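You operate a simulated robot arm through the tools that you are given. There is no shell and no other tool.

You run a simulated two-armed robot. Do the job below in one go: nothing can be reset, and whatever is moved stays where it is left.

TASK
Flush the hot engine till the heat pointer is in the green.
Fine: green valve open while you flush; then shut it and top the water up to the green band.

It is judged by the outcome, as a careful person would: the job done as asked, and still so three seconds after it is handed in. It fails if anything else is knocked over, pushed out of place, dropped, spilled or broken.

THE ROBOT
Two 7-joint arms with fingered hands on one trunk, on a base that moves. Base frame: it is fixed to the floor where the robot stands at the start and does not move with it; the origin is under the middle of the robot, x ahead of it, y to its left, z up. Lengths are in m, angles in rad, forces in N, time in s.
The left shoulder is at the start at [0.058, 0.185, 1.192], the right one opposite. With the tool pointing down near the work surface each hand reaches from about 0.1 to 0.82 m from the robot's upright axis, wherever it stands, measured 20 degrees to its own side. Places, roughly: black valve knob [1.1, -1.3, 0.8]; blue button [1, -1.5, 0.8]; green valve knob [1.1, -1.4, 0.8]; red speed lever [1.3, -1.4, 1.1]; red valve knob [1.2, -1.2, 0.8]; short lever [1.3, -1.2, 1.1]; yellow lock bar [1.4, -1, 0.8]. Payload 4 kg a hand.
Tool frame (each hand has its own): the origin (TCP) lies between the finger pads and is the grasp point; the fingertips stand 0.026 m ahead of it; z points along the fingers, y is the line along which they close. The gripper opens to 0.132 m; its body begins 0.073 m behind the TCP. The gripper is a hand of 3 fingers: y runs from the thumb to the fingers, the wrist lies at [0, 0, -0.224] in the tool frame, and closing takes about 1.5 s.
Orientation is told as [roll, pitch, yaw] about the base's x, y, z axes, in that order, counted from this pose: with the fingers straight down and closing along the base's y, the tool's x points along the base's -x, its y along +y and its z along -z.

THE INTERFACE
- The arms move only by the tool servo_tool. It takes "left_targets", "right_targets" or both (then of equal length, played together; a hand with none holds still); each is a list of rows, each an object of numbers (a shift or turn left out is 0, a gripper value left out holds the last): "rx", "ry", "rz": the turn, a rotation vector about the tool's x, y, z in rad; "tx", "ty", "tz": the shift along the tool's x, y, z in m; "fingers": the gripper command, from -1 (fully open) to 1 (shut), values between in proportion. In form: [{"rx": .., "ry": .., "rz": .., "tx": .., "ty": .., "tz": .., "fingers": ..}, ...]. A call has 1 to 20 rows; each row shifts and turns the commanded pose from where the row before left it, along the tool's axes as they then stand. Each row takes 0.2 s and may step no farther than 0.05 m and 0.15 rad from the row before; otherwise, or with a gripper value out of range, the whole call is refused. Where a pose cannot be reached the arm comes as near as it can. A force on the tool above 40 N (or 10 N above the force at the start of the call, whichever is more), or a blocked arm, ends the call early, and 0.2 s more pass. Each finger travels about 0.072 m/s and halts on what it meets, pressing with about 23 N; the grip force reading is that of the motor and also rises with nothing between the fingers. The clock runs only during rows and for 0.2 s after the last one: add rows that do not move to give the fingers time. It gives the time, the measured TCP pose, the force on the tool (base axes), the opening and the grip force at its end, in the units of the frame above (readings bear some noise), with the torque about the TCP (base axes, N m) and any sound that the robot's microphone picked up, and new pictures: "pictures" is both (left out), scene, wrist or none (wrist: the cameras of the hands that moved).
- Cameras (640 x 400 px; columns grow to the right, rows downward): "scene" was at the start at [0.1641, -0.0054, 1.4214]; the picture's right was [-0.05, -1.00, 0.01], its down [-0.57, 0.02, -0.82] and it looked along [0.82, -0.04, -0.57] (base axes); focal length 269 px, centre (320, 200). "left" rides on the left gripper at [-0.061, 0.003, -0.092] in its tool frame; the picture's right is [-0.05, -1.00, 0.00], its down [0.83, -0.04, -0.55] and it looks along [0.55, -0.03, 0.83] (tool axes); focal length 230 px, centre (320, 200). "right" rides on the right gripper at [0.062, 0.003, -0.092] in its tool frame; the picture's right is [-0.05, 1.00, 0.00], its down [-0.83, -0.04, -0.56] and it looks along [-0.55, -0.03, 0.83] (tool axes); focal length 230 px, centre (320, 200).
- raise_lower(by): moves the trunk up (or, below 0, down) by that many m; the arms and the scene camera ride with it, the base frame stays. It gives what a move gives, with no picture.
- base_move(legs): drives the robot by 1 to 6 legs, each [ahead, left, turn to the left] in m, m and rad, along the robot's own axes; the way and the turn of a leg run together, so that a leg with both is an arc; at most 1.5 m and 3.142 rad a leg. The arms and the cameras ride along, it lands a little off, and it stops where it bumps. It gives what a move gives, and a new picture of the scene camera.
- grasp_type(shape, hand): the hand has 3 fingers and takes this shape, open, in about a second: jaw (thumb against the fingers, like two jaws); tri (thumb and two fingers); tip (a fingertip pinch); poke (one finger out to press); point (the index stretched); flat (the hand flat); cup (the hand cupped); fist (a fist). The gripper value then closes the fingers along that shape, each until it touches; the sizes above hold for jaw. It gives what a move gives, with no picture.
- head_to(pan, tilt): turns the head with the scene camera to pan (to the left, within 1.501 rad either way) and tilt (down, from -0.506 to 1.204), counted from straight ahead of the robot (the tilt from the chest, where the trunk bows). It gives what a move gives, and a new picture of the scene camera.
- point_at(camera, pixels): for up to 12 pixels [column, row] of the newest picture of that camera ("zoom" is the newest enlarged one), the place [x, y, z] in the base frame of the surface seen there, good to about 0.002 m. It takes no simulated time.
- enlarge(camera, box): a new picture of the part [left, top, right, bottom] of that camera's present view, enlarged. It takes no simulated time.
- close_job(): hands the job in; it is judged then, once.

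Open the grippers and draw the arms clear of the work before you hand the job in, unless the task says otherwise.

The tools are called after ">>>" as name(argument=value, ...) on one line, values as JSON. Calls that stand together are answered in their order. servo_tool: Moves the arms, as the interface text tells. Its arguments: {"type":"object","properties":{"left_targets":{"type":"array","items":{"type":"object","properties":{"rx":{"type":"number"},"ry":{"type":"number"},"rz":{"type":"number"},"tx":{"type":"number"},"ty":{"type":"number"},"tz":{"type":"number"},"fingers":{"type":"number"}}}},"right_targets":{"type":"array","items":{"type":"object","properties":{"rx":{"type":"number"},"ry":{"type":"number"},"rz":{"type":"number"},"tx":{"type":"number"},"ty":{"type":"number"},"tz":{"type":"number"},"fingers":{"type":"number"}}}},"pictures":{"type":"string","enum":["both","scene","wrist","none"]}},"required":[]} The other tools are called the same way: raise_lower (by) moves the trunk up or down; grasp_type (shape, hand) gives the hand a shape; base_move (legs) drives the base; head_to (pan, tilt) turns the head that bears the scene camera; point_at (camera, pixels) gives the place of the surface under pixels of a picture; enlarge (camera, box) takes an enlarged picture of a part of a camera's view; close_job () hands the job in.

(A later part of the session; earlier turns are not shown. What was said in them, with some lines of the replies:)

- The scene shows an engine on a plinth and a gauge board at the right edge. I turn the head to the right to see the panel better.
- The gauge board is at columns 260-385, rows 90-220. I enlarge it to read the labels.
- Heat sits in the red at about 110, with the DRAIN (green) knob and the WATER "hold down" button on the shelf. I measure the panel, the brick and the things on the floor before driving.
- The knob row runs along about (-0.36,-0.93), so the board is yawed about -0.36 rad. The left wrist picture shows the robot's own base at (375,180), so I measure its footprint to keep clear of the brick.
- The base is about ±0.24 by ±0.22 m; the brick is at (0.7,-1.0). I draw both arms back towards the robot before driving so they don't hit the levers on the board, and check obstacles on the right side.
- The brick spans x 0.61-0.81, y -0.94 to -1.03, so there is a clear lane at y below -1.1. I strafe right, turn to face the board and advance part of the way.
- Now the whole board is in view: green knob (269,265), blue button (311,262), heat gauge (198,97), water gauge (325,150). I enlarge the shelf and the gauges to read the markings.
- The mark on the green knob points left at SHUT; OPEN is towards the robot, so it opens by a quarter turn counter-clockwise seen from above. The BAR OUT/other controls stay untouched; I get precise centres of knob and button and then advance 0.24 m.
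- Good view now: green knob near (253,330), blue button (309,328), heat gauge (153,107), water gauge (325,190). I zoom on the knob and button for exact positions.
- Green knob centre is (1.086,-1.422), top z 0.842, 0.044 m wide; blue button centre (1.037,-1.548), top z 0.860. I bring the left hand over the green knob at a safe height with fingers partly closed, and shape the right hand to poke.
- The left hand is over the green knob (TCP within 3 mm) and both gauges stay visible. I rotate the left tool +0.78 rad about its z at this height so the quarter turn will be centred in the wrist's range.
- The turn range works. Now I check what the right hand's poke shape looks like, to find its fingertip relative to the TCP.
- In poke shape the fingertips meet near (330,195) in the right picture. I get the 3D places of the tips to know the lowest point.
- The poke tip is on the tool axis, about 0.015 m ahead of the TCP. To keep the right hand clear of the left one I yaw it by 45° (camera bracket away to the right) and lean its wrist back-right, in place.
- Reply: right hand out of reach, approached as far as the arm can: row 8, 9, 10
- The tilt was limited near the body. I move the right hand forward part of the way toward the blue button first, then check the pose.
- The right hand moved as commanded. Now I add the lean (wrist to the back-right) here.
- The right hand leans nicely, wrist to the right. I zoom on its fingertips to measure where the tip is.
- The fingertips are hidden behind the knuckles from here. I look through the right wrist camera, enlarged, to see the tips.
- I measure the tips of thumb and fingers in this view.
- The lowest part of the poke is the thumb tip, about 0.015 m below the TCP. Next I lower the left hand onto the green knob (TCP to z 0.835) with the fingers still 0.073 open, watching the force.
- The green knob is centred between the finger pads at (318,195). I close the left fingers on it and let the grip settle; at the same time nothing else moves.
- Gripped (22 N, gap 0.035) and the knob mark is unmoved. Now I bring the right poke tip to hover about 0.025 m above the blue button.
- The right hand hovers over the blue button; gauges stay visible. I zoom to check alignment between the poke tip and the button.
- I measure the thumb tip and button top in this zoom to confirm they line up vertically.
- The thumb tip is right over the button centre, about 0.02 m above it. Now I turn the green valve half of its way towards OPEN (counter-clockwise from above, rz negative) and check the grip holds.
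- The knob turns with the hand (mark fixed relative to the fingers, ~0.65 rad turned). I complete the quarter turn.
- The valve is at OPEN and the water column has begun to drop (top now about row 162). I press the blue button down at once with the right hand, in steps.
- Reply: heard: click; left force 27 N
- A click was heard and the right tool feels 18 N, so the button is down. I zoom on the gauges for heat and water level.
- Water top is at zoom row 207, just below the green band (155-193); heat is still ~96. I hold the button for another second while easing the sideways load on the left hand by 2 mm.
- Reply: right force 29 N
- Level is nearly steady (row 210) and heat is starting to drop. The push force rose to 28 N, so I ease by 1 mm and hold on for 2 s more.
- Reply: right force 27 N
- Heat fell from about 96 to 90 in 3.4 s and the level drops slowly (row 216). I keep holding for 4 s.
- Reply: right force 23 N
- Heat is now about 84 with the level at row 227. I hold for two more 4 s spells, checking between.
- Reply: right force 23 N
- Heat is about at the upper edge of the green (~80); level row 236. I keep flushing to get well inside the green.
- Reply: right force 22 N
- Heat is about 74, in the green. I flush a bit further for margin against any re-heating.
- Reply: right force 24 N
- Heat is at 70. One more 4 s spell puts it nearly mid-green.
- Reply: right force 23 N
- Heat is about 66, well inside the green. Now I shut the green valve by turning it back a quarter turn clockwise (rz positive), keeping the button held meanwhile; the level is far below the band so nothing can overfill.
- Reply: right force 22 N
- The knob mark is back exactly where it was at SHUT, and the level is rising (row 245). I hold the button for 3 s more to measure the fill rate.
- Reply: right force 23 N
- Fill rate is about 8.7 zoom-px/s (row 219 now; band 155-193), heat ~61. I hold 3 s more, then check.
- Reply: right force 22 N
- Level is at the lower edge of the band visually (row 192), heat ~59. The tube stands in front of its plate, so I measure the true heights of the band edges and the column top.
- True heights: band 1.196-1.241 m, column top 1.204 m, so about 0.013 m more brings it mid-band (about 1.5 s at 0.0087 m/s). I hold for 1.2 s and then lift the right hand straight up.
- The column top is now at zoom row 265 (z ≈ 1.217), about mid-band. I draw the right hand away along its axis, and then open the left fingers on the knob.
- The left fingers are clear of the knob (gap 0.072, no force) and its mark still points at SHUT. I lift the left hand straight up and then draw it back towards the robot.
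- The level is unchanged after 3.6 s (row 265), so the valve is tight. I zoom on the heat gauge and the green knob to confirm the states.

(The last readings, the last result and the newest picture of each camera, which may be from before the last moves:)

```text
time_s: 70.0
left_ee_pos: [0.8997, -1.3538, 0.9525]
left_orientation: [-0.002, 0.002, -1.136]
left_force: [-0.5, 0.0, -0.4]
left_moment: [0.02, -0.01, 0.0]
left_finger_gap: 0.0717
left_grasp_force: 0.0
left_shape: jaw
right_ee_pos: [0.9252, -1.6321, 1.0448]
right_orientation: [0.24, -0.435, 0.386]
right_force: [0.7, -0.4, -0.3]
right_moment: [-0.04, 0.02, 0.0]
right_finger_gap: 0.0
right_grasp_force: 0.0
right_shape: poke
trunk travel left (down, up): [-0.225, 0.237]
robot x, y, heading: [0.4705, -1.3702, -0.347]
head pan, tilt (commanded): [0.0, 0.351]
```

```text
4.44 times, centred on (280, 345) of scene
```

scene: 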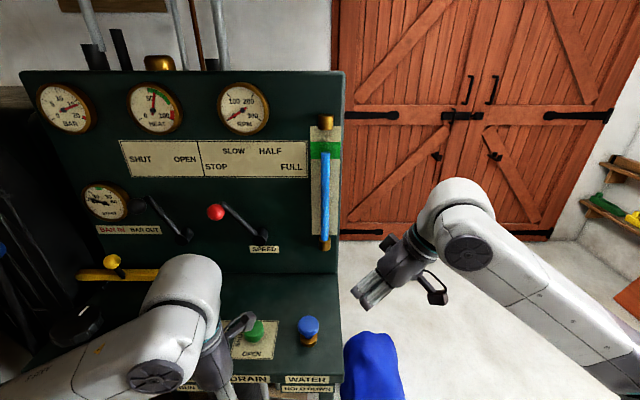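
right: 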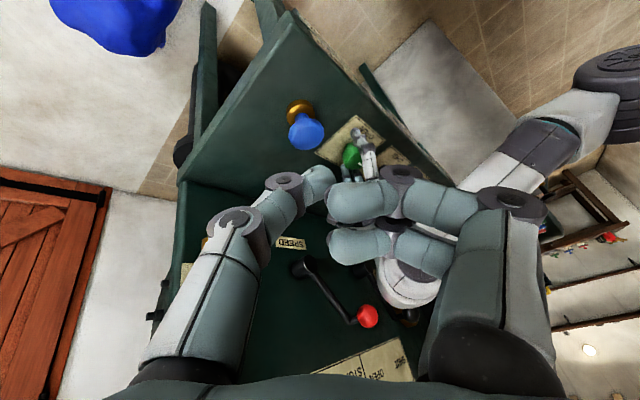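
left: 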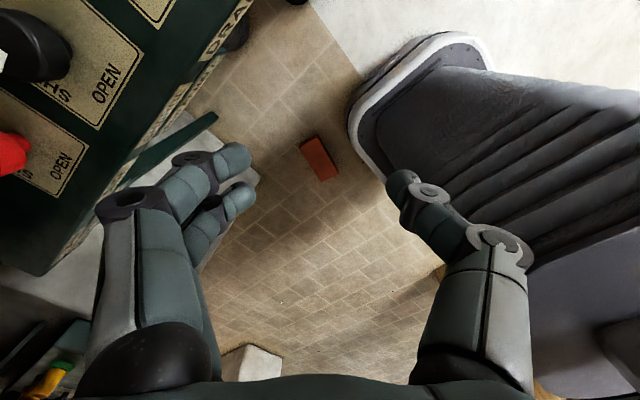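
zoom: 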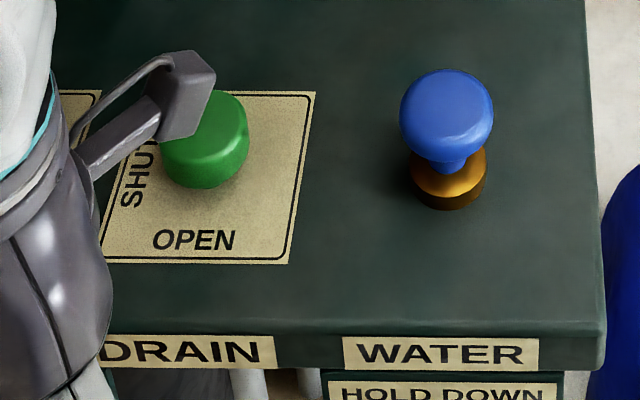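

Heat is steady at about 58 and the button has sprung back. I raise and square up the left hand, and bring the right one back, then open the hands.

>>> servo_tool(left_targets=[{"tz": -0.04}, {"tz": -0.04}, {"tz": -0.04}, {"rz": -0.131}, {"rz": -0.131}, {"rz": -0.131}, {"rz": -0.131}, {"rz": -0.131}, {"rz": -0.131}, {"ty": 0.04, "fingers": -1}, {"ty": 0.04}, {"ty": 0.04}], right_targets=[{"tz": -0.03}, {"tx": 0.03, "tz": -0.02}, {"tx": 0.03, "tz": -0.02}, {"tx": 0.03, "tz": -0.02}, {}, {}, {}, {}, {}, {}, {}, {}], pictures="scene")

>>> grasp_type(hand="right", shape="jaw")

>>> enlarge(camera="scene", box=[110, 70, 350, 255])

>>> enlarge(camera="scene", box=[120, 75, 190, 140])

>>> enlarge(camera="scene", box=[120, 290, 345, 400])

```text
time_s: 72.6
left_ee_pos: [0.9356, -1.243, 1.0754]
left_orientation: [0.0, 0.0, -0.349]
left_force: [0.5, -0.3, 0.6]
left_moment: [0.0, 0.0, -0.02]
left_finger_gap: 0.1319
left_grasp_force: 0.1
left_shape: jaw
left hand out of reach, approached as far as the arm can: row 9
right_ee_pos: [0.8213, -1.6946, 1.0877]
right_orientation: [0.241, -0.433, 0.387]
right_force: [0.2, -0.4, -0.2]
right_moment: [0.0, -0.04, -0.01]
right_finger_gap: 0.0
right_grasp_force: 0.1
right_shape: poke
trunk travel left (down, up): [-0.225, 0.237]
robot x, y, heading: [0.4681, -1.3673, -0.352]
head pan, tilt (commanded): [0.0, 0.351]
```

scene: 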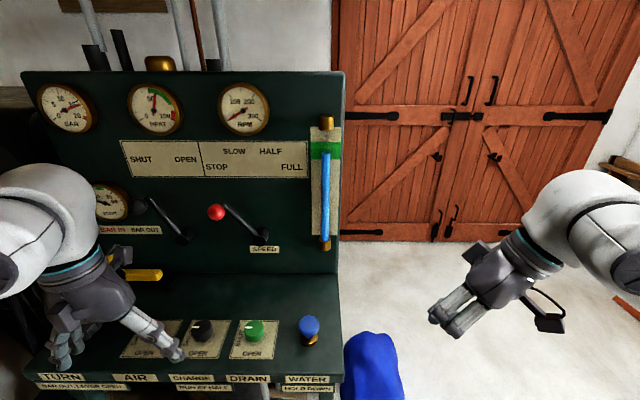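

```text
time_s: 73.5
left_ee_pos: [0.9354, -1.2444, 1.0739]
left_orientation: [0.0, 0.0, -0.347]
left_force: [-0.8, 0.8, 0.2]
left_moment: [-0.01, 0.01, -0.04]
left_finger_gap: 0.1318
left_grasp_force: 0.1
left_shape: jaw
right_ee_pos: [0.8221, -1.6957, 1.0879]
right_orientation: [0.242, -0.436, 0.387]
right_force: [-1.0, -0.9, -0.2]
right_moment: [-0.04, 0.01, 0.02]
right_finger_gap: 0.132
right_grasp_force: 0.0
right_shape: jaw
trunk travel left (down, up): [-0.225, 0.237]
robot x, y, heading: [0.4684, -1.371, -0.35]
head pan, tilt (commanded): [0.0, 0.351]
```

```text
2.16 times, centred on (230, 162) of scene
```

zoom: 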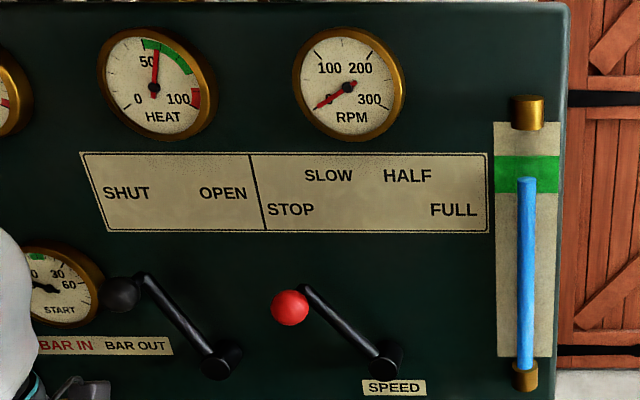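

```text
6.15 times, centred on (155, 108) of scene
```

zoom: 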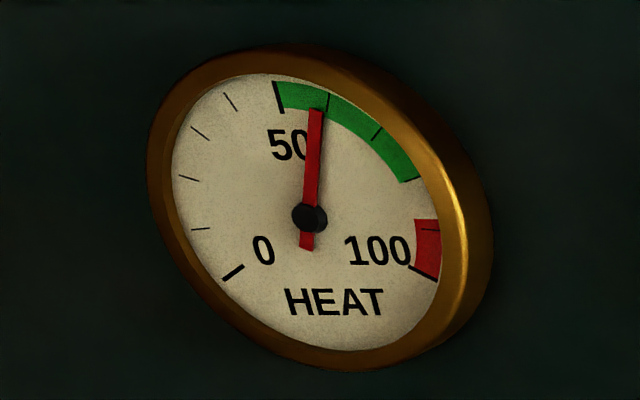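

```text
2.84 times, centred on (232, 345) of scene
```

zoom: 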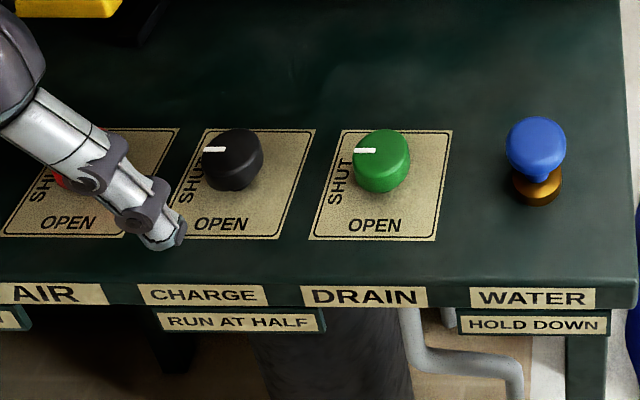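

Green mark at SHUT, button up, heat ~58 steady, level mid-band. I draw the left hand back from over the shelf and take a last look at everything.

>>> servo_tool(left_targets=[{"tx": 0.03, "tz": -0.02}, {"tx": 0.03, "tz": -0.02}, {"tx": 0.03}, {}, {}], pictures="scene")

>>> enlarge(camera="scene", box=[20, 60, 350, 260])

>>> enlarge(camera="scene", box=[60, 240, 345, 400])

```text
time_s: 74.7
left_ee_pos: [0.9111, -1.2494, 1.0873]
left_orientation: [0.0, 0.005, -0.39]
left_force: [0.7, -0.1, 0.3]
left_moment: [0.04, -0.02, -0.02]
left_finger_gap: 0.1318
left_grasp_force: 0.1
left_shape: jaw
left hand out of reach, approached as far as the arm can: row 1, 2, 3
right_ee_pos: [0.8223, -1.6953, 1.0875]
right_orientation: [0.241, -0.435, 0.386]
right_force: [0.5, 0.3, -0.4]
right_moment: [-0.03, 0.02, 0.0]
right_finger_gap: 0.1318
right_grasp_force: 0.1
right_shape: jaw
trunk travel left (down, up): [-0.225, 0.237]
robot x, y, heading: [0.4654, -1.3712, -0.341]
head pan, tilt (commanded): [0.0, 0.351]
```

scene: 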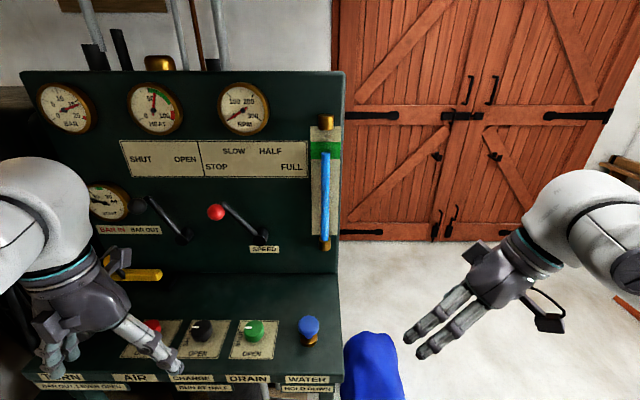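

```text
1.94 times, centred on (185, 160) of scene
```

zoom: 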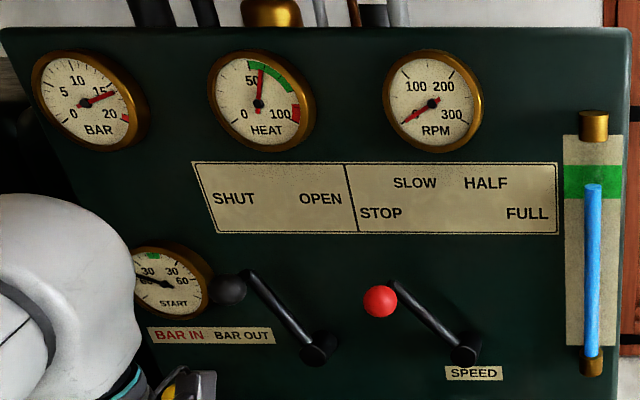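

```text
2.25 times, centred on (202, 320) of scene
```

zoom: 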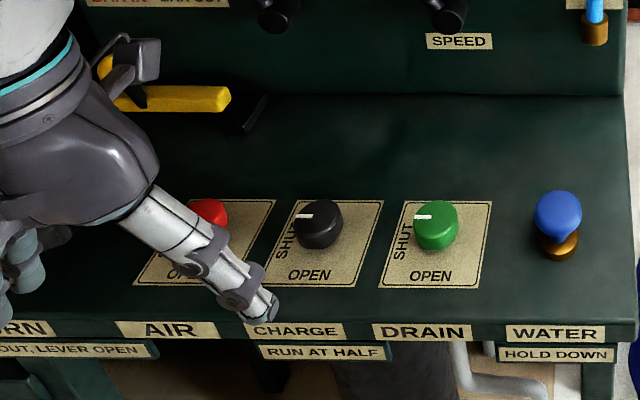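

Everything reads right; the left arm is at its retraction limit, so I back the base 0.2 m along the way it came to clear the work.

>>> base_move(legs=[[-0.2, 0, 0]])

>>> enlarge(camera="scene", box=[90, 60, 350, 320])

>>> enlarge(camera="scene", box=[170, 70, 230, 125])

>>> enlarge(camera="scene", box=[295, 90, 350, 220])

```text
time_s: 76.3
left_ee_pos: [0.7216, -1.1803, 1.0888]
left_orientation: [-0.001, 0.006, -0.389]
left_force: [0.5, 0.1, 0.0]
left_moment: [0.0, -0.01, -0.01]
left_finger_gap: 0.1319
left_grasp_force: 0.0
left_shape: jaw
right_ee_pos: [0.631, -1.6269, 1.0872]
right_orientation: [0.242, -0.435, 0.385]
right_force: [0.4, -0.4, 0.7]
right_moment: [-0.02, -0.02, 0.03]
right_finger_gap: 0.1319
right_grasp_force: 0.0
right_shape: jaw
trunk travel left (down, up): [-0.225, 0.237]
robot x, y, heading: [0.2816, -1.3017, -0.353]
head pan, tilt (commanded): [0.0, 0.351]
```

scene: 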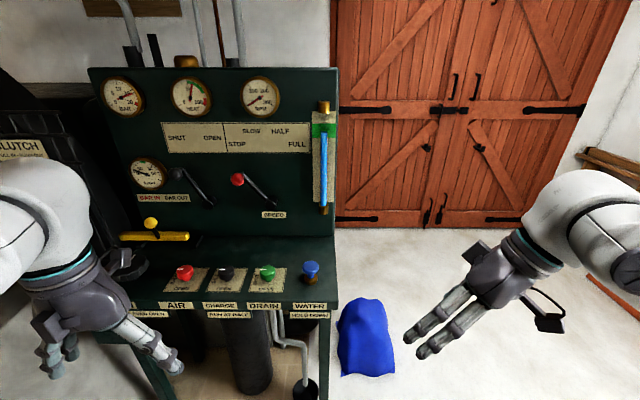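

```text
1.54 times, centred on (220, 190) of scene
```

zoom: 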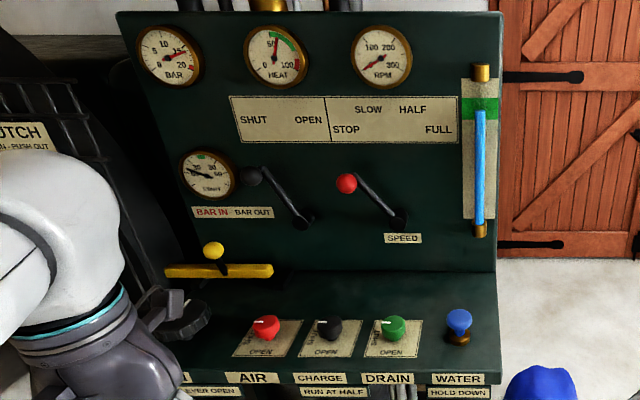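

```text
7.27 times, centred on (200, 98) of scene
```

zoom: 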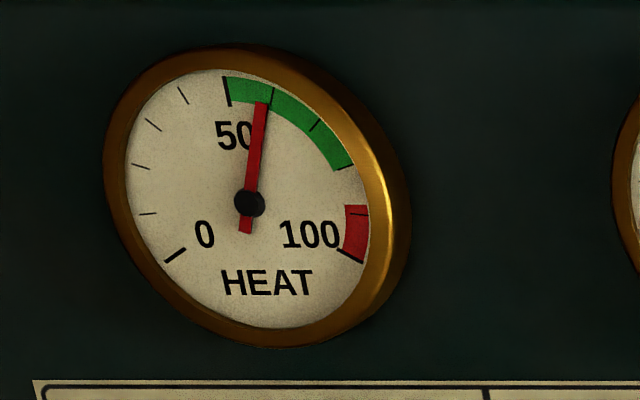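

```text
3.08 times, centred on (322, 155) of scene
```

zoom: 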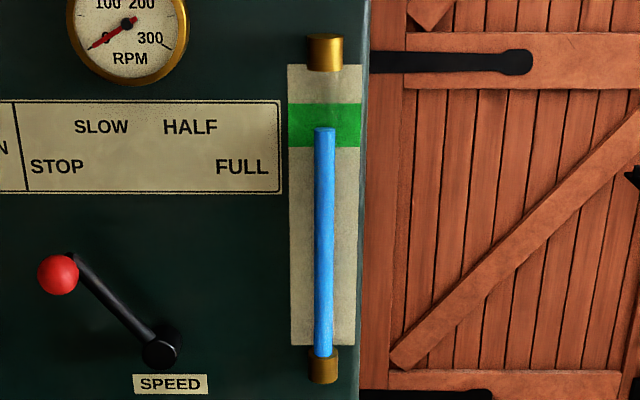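

The heat pointer is steady at about 58 in the green, the water stands mid-band, the drain valve is shut and the other knobs and levers are untouched. Both hands are open and clear, so I hand the job in.

>>> close_job()

```text
The job is handed in.
```

The engine is flushed. The heat pointer is in the green at about 58, down from about 96. It held steady for the last several seconds before I handed the job in.

- **Drain valve:** I opened the green valve and held the water button down for about 25 seconds until the heat read about 66. I then turned the valve back; its mark sits at SHUT, as it did at the start.
- **Water:** I kept the button held while shutting the valve and topped up to about the middle of the green band. The level did not move in the seconds after I let go, so the valve is tight.
- **Everything else:** The other knobs and levers on the board look untouched. Both hands are open, and the robot is backed about 0.2 m away from the board.
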